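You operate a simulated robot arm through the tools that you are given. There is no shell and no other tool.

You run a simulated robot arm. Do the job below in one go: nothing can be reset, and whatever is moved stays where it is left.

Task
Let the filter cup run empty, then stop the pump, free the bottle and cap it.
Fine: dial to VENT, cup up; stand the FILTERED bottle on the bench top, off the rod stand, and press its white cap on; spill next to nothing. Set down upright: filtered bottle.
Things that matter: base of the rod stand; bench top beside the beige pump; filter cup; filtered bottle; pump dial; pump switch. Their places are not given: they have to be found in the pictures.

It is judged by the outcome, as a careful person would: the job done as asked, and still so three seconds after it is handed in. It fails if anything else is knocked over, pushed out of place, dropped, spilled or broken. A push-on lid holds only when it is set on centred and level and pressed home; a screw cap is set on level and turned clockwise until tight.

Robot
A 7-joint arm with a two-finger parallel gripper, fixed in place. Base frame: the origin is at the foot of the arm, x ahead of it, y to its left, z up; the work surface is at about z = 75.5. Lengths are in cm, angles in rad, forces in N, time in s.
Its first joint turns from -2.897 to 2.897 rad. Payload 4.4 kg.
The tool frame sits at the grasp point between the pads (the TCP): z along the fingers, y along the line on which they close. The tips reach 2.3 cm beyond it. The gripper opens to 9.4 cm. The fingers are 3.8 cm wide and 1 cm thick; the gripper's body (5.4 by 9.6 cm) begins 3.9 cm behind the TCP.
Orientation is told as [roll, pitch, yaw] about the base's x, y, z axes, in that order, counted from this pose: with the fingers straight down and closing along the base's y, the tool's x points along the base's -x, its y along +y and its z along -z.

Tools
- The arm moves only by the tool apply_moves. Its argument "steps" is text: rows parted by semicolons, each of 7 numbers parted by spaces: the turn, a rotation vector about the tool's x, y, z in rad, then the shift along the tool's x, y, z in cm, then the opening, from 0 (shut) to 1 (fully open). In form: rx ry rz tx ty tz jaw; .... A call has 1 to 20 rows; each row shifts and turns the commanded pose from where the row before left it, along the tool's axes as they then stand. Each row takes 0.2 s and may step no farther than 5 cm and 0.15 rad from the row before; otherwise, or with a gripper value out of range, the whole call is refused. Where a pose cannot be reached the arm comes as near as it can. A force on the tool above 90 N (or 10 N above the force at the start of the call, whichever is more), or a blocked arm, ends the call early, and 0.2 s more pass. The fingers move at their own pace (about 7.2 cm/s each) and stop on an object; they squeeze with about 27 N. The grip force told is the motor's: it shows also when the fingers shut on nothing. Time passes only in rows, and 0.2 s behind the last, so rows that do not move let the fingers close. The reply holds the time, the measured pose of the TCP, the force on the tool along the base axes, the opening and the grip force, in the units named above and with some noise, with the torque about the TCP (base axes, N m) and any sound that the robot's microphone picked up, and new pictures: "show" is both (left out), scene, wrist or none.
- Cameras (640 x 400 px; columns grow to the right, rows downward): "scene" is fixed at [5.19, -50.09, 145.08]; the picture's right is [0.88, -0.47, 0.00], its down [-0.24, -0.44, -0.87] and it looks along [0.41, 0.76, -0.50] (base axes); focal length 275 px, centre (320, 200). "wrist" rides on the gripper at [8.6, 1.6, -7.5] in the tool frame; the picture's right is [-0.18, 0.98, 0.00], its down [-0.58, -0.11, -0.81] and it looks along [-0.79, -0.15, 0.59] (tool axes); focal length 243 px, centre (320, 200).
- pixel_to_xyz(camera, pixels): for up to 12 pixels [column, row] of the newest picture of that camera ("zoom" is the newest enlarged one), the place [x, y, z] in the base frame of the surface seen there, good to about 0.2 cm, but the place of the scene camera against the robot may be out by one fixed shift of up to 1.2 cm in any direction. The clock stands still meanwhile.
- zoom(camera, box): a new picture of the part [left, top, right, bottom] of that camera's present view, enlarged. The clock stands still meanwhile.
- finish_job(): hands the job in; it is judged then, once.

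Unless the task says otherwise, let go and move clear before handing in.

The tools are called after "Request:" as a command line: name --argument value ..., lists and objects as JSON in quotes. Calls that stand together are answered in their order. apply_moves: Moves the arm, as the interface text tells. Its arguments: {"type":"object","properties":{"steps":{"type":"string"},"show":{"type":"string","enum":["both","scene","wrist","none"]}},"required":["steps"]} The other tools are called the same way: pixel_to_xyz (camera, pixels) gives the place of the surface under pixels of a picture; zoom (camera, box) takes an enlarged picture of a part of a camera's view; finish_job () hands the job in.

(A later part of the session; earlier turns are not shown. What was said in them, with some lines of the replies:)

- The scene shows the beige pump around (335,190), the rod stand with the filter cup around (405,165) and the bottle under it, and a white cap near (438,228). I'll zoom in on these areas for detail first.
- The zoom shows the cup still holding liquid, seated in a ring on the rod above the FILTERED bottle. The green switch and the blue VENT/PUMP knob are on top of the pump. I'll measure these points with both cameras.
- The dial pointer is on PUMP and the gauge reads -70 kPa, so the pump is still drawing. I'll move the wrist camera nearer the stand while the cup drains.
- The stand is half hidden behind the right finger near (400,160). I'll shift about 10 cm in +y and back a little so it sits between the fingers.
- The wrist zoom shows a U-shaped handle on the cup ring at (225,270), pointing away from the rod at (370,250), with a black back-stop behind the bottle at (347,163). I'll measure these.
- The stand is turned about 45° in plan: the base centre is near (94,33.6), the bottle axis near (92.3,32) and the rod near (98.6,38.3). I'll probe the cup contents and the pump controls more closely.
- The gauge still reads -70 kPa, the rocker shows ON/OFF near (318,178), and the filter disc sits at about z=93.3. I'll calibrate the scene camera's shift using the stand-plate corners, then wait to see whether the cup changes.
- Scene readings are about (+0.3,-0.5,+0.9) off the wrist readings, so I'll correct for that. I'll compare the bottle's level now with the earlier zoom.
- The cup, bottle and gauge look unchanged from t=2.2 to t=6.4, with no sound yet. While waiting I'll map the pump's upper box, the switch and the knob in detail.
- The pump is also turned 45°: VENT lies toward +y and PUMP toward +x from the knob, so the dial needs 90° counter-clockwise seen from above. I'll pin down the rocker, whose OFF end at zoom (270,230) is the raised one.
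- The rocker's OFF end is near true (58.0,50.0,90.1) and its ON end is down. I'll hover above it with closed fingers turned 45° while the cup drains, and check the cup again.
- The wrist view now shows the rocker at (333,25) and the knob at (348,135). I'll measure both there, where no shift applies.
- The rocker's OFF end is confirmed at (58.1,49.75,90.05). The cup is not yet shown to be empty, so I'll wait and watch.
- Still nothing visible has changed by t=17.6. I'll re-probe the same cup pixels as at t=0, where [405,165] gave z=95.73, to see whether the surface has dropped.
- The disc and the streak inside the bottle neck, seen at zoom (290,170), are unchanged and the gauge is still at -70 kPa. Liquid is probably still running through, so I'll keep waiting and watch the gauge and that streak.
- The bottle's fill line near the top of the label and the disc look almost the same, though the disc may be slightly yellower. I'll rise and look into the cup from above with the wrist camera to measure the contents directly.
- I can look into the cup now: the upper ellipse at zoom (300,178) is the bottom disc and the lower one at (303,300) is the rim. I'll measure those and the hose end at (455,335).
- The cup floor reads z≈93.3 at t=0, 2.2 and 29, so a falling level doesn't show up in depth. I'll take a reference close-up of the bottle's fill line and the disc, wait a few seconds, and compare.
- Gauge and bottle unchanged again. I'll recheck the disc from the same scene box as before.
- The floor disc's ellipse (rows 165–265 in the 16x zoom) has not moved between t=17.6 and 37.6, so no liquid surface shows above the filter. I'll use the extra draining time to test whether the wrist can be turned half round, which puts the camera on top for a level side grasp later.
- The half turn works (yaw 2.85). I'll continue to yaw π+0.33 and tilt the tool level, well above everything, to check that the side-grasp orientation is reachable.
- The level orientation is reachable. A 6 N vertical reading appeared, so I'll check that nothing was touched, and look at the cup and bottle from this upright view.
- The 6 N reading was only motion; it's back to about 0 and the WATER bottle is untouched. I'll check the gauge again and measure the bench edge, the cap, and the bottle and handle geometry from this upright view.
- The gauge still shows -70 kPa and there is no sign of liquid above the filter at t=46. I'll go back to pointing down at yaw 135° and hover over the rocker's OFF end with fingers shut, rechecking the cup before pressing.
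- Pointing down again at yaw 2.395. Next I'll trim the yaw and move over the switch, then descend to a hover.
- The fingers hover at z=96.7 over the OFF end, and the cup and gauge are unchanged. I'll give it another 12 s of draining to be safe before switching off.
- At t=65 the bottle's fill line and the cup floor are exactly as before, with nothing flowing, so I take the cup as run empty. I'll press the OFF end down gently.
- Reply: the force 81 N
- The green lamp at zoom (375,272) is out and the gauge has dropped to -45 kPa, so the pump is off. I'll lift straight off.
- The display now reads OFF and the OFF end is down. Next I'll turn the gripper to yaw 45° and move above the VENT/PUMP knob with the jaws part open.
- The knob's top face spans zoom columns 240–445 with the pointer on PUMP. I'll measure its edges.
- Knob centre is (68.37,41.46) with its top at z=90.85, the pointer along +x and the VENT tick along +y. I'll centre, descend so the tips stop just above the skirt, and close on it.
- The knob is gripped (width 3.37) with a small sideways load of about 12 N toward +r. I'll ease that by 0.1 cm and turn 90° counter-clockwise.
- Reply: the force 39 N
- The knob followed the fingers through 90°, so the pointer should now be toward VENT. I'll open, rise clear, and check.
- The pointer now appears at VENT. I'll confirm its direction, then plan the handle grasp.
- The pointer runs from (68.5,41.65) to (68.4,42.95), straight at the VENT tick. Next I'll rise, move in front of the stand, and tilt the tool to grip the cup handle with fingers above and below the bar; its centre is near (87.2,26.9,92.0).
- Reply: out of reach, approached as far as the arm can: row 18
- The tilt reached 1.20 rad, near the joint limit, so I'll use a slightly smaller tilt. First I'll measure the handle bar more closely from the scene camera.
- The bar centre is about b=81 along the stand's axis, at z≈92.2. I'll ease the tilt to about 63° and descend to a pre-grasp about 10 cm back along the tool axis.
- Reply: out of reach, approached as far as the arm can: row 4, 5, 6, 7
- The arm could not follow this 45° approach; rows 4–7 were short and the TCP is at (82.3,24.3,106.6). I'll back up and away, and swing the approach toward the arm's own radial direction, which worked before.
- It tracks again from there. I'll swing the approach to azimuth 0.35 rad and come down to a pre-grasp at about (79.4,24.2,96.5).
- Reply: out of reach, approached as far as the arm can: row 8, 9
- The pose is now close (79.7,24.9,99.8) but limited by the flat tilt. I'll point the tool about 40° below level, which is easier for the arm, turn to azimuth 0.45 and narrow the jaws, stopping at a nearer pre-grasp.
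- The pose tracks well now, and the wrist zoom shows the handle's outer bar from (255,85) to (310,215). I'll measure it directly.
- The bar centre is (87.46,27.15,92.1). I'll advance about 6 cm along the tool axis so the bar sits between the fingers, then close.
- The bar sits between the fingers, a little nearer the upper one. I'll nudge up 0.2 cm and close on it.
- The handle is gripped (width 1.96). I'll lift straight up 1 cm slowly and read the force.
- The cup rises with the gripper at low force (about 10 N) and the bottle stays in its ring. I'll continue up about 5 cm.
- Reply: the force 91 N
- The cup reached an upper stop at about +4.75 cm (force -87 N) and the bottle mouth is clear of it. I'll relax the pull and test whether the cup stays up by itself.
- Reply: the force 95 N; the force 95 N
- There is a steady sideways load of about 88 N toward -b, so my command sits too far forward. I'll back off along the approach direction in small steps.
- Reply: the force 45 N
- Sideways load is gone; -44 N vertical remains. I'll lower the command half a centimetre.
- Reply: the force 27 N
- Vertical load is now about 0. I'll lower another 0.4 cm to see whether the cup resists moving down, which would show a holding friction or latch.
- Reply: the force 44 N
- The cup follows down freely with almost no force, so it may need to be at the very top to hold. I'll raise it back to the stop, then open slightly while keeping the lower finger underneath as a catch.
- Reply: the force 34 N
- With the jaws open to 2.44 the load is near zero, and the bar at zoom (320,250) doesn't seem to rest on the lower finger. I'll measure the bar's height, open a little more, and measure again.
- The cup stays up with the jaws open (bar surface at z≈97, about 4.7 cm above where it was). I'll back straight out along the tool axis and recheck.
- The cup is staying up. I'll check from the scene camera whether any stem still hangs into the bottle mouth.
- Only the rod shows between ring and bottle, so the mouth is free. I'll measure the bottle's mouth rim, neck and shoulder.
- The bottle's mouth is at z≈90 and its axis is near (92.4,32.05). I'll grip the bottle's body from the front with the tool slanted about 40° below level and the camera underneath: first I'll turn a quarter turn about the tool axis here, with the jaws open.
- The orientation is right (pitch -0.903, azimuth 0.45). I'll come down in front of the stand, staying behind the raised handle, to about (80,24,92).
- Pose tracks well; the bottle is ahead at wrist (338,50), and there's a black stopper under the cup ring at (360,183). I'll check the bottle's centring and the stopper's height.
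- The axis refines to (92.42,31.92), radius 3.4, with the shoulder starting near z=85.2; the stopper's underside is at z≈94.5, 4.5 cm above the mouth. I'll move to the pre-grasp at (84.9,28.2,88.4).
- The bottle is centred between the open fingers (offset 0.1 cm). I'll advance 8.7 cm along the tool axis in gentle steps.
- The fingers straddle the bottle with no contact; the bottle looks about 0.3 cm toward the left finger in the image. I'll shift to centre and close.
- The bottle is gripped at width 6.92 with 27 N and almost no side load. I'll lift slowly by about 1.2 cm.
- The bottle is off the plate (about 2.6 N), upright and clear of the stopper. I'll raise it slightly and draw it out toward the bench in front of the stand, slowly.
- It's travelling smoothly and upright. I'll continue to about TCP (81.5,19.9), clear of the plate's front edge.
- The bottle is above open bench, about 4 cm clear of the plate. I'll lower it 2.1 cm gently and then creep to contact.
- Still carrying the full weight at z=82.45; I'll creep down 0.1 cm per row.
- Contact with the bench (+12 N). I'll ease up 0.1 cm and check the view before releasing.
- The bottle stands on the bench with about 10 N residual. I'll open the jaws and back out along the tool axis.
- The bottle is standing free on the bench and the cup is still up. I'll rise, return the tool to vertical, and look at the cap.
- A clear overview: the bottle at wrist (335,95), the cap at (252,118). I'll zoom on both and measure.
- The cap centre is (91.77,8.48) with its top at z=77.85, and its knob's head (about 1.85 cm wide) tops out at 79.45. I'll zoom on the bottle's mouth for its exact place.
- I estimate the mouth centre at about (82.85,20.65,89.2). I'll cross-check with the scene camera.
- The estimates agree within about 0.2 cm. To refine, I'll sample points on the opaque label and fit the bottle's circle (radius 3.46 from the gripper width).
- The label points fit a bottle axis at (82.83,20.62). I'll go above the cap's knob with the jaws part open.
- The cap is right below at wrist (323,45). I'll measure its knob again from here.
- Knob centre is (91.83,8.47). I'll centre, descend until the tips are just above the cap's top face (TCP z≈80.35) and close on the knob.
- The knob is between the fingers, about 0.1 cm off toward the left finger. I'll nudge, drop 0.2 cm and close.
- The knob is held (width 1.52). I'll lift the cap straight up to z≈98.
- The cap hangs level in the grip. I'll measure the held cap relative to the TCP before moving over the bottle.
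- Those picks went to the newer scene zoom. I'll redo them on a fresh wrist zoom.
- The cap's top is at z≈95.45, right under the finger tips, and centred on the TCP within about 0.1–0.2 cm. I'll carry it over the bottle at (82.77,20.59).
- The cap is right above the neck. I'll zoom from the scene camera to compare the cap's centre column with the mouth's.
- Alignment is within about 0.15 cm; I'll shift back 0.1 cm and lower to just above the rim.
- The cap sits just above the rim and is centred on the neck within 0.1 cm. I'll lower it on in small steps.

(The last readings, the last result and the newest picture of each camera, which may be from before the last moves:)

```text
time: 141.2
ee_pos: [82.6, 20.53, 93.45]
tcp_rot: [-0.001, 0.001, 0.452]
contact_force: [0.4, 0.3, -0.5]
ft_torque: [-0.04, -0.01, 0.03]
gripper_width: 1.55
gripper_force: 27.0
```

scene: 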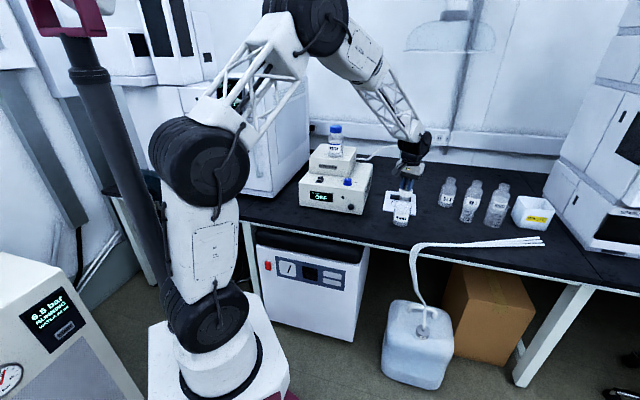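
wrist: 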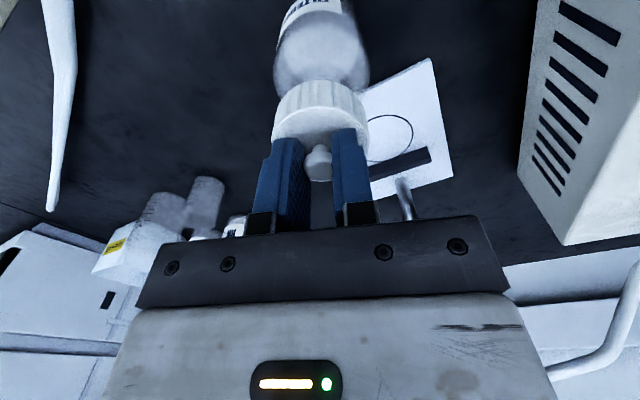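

No contact force yet at z=93.45; the skirt has started over the neck. I'll continue down.

Request:
apply_moves --steps "0 0 0 0 0 0.25 0; 0 0 0 0 0 0.25 0; 0 0 0 0 0 0.2 0; 0 0 0 0 0 0.2 0; 0 0 0 0 0 0 0" --show "scene"

Request:
zoom --camera "scene" --box '[392, 176, 418, 206]'

```text
time: 142.4
ee_pos: [82.62, 20.49, 92.53]
tcp_rot: [-0.002, 0.001, 0.45]
contact_force: [1.3, -0.2, -0.1]
ft_torque: [0.03, -0.04, -0.02]
gripper_width: 1.56
gripper_force: 27.1
```

scene: 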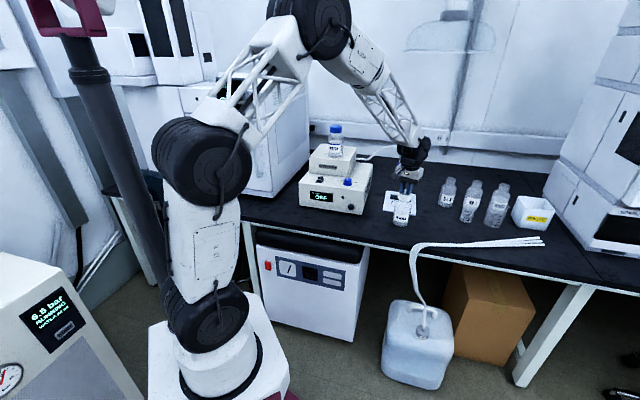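

```text
13.33 times, centred on (405, 191) of scene
```

zoom: 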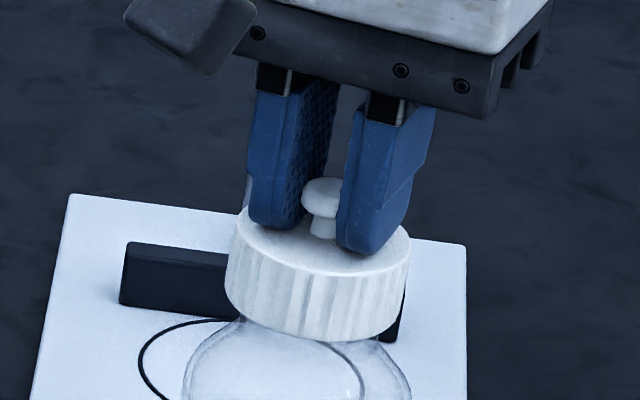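

The cap is well down over the neck with no side load. I'll keep lowering until it seats and then press.

Request:
apply_moves --steps "0 0 0 0 0 0.15 0; 0 0 0 0 0 0.15 0; 0 0 0 0 0 0.15 0; 0 0 0 0 0 0 0" --show "none"

```text
time: 143.4
ee_pos: [82.61, 20.42, 92.18]
tcp_rot: [-0.003, 0.002, 0.453]
contact_force: [1.1, 0.4, -0.2]
ft_torque: [0.02, 0.01, 0.0]
gripper_width: 1.54
gripper_force: 27.4
```

Request:
apply_moves --steps "0 0 0 0 0 0.15 0; 0 0 0 0 0 0.15 0; 0 0 0 0 0 0.15 0; 0 0 0 0 0 0 0" --show "none"

```text
time: 144.4
ee_pos: [82.58, 20.55, 91.69]
tcp_rot: [-0.002, 0.0, 0.452]
contact_force: [0.3, 4.0, 15.3]
ft_torque: [0.01, 0.05, 0.0]
gripper_width: 1.6
gripper_force: 26.7
heard: snap
```

I heard a snap at about 15 N, so the cap has gone on. I'll press slightly more to be sure it is home.

Request:
apply_moves --steps "0 0 0 0 0 0.15 0; 0 0 0 0 0 0.15 0; 0 0 0 0 0 0 0" --show "both"

Request:
zoom --camera "scene" --box '[385, 176, 425, 226]'

```text
time: 145.2
ee_pos: [82.68, 20.48, 91.7]
tcp_rot: [-0.004, -0.003, 0.452]
contact_force: [-5.6, 9.6, 61.6]
ft_torque: [0.32, 0.15, 0.02]
gripper_width: 1.57
gripper_force: 27.1
```

scene: 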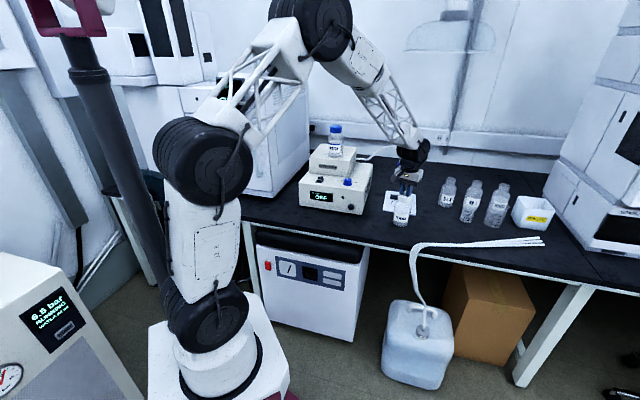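
wrist: 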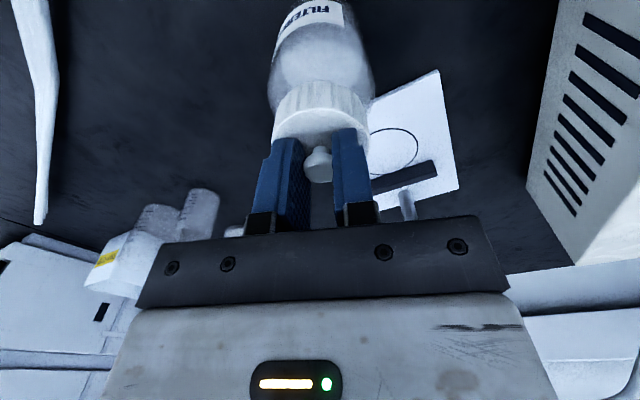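

```text
8.00 times, centred on (405, 201) of scene
```

zoom: 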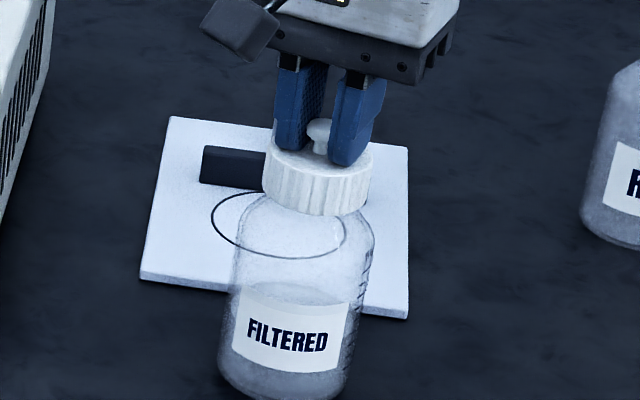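

The cap is hard down (62 N with no further travel). I'll unload, open the fingers and rise straight up.

Request:
apply_moves --steps "0 0 0 0 0 -0.15 0; 0 0 0 0 0 -0.15 0; 0 0 0 0 0 0 0.2; 0 0 0 0 0 0 0.4; 0 0 0 0 0 0 0.45; 0 0 0 0 0 0 0.45; 0 0 0 0 0 -0.5 0.45; 0 0 0 0 0 -1.5 0.45; 0 0 0 0 0 -3 0.45; 0 0 0 0 0 -4 0.45; 0 0 0 0 0 -4 0.45; 0 0 0 0 0 -4 0.45; 0 0 0 0 0 0 0.45" --show "both"

Request:
zoom --camera "scene" --box '[380, 130, 430, 235]'

Request:
zoom --camera "scene" --box '[385, 176, 425, 226]'

Request:
zoom --camera "scene" --box '[300, 120, 400, 220]'

```text
time: 148.0
ee_pos: [82.72, 20.62, 108.76]
tcp_rot: [-0.002, 0.003, 0.453]
contact_force: [-0.2, 0.0, 0.3]
ft_torque: [-0.03, 0.02, 0.0]
gripper_width: 4.24
gripper_force: 0.0
```

scene: 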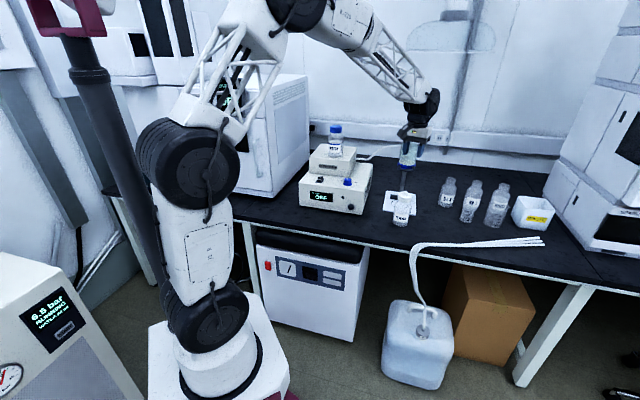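
wrist: 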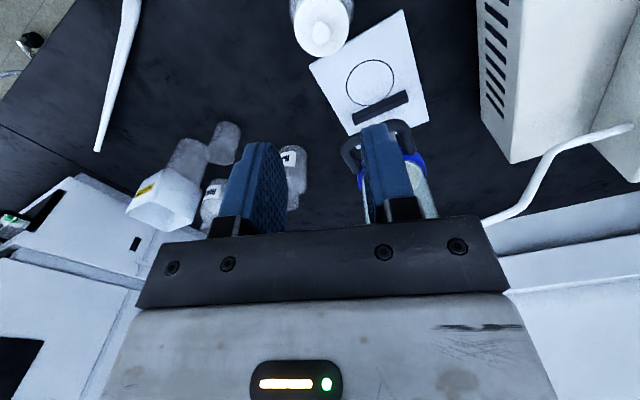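

```text
3.81 times, centred on (405, 182) of scene
```

zoom: 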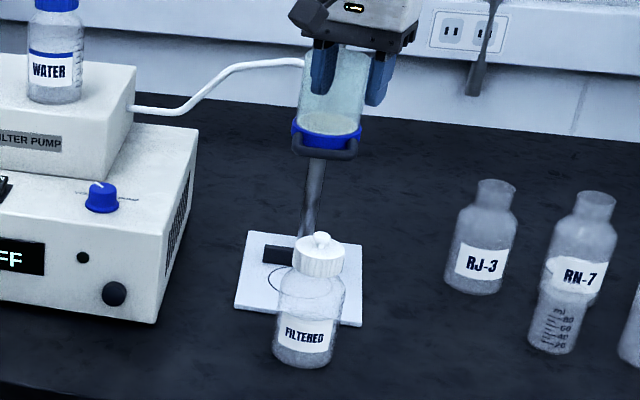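

```text
8.00 times, centred on (405, 201) of scene
```

zoom: 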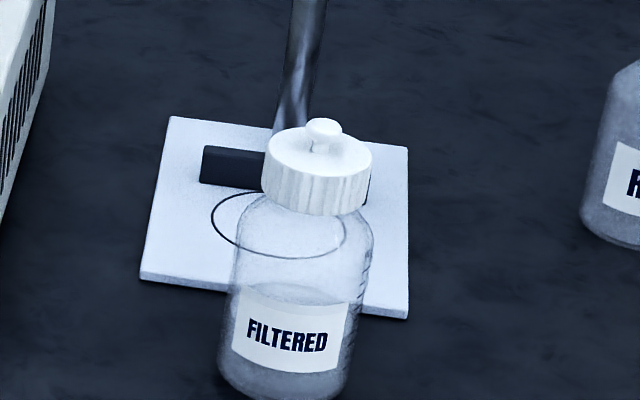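

```text
4.00 times, centred on (350, 170) of scene
```

zoom: 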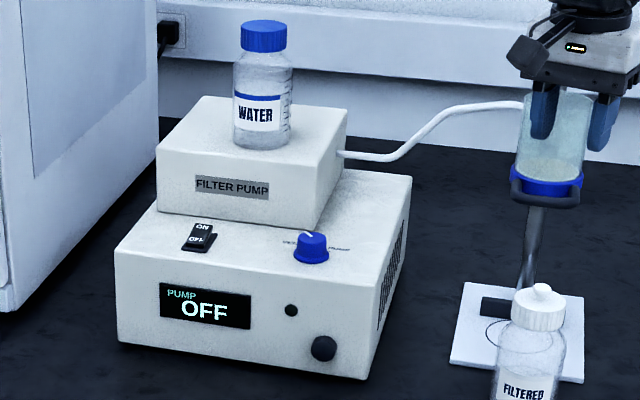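

The cap is on level, the bottle upright, the cup still up, the display OFF and the dial at VENT. I'll move the arm well clear and confirm the cup isn't creeping down.

Request:
apply_moves --steps "0 0 0 2 0 -3 0.45; 0 0 0 4 0 -2 0.45; 0 0 0 4 0 -2 0.45; 0 0 0 4 0 -1 0.45; 0 0 0 3 0 0 0.45; 0 0 0 0 0 0 0.45; 0 0 0 0 0 0 0.45; 0 0 0 0 0 0 0.45; 0 0 0 0 0 0 0.45; 0 0 0 0 0 0 0.45; 0 0 0 0 0 0 0.45" --show "both"

Request:
zoom --camera "wrist" --box '[250, 40, 450, 220]'

Request:
zoom --camera "scene" --box '[380, 130, 430, 235]'

Request:
pixel_to_xyz --camera "zoom" --pixels '[[325, 152], [300, 145], [325, 130], [320, 260], [300, 262], [345, 262], [322, 240], [305, 320], [305, 350]]'

```text
time: 150.4
ee_pos: [67.33, 13.22, 116.76]
tcp_rot: [0.0, 0.002, 0.453]
contact_force: [0.0, 0.8, -0.1]
ft_torque: [0.0, 0.01, -0.04]
gripper_width: 4.2
gripper_force: 0.1
```

scene: 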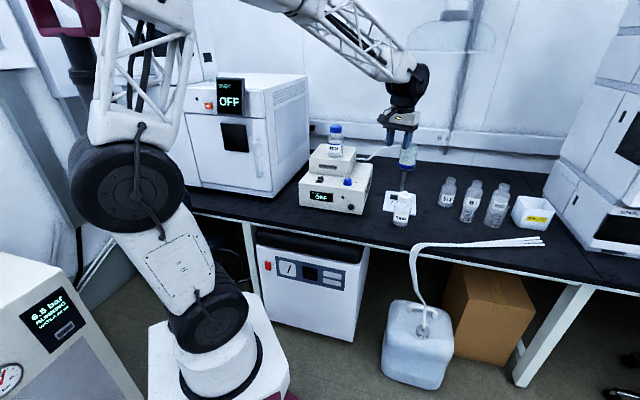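
wrist: 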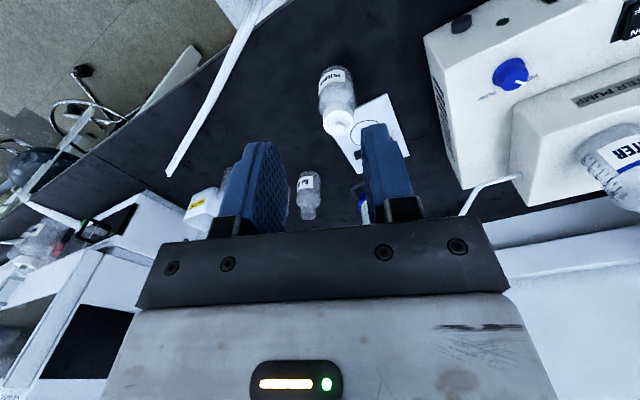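

```text
2.22 times, centred on (350, 130) of wrist
```

zoom: 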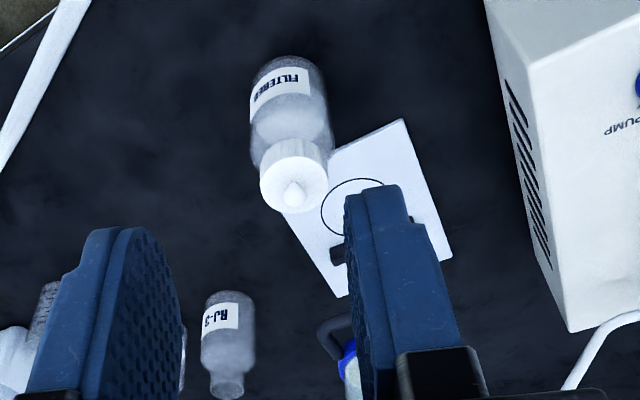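

```text
3.81 times, centred on (405, 182) of scene
```

zoom: 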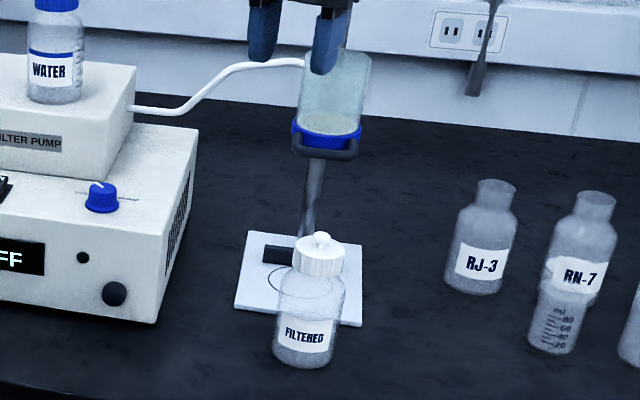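

```text
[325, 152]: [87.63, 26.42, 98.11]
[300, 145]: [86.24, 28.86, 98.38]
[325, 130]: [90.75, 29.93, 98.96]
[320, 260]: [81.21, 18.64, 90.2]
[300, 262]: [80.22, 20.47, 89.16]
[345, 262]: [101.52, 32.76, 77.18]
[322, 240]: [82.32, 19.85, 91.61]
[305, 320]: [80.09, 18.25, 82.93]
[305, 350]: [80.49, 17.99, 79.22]
```

The handle bar still reads about z=97.2, unchanged since release, so the cup is holding up. The capped FILTERED bottle stands upright on the bench, the pump is OFF, the dial is at VENT and the arm is clear, so I'm handing in.

Request:
finish_job

```text
The job is handed in.
```

The job is handed in: the pump is off and vented, the cup is up, and the FILTERED bottle stands capped on the bench. I can't fully confirm one step, that the filter cup had run empty.

- **Cup run empty:** I let the pump run about 65 s before stopping it. The cup and the bottle's fill line never changed in the pictures, and the gauge held at -70 kPa throughout. I saw no liquid above the filter, so I took the cup as empty.
- **Pump stopped:** The switch is at OFF, the lamp is out and the display reads OFF.
- **Dial:** The pointer is on the VENT mark.
- **Cup up:** I lifted it about 4.7 cm to its upper stop. It holds there on its own and had not dropped about 45 s after I let go.
- **Bottle:** It is upright on the open bench in front of the rod stand, to the front right of the pump. It is about 4 cm clear of the stand's base. I saw no spill.
- **Cap:** It went on level and snapped into place. I then pressed to about 62 N with no further travel.

Nothing else looked moved or knocked over in the last pictures, and the arm is clear of everything.
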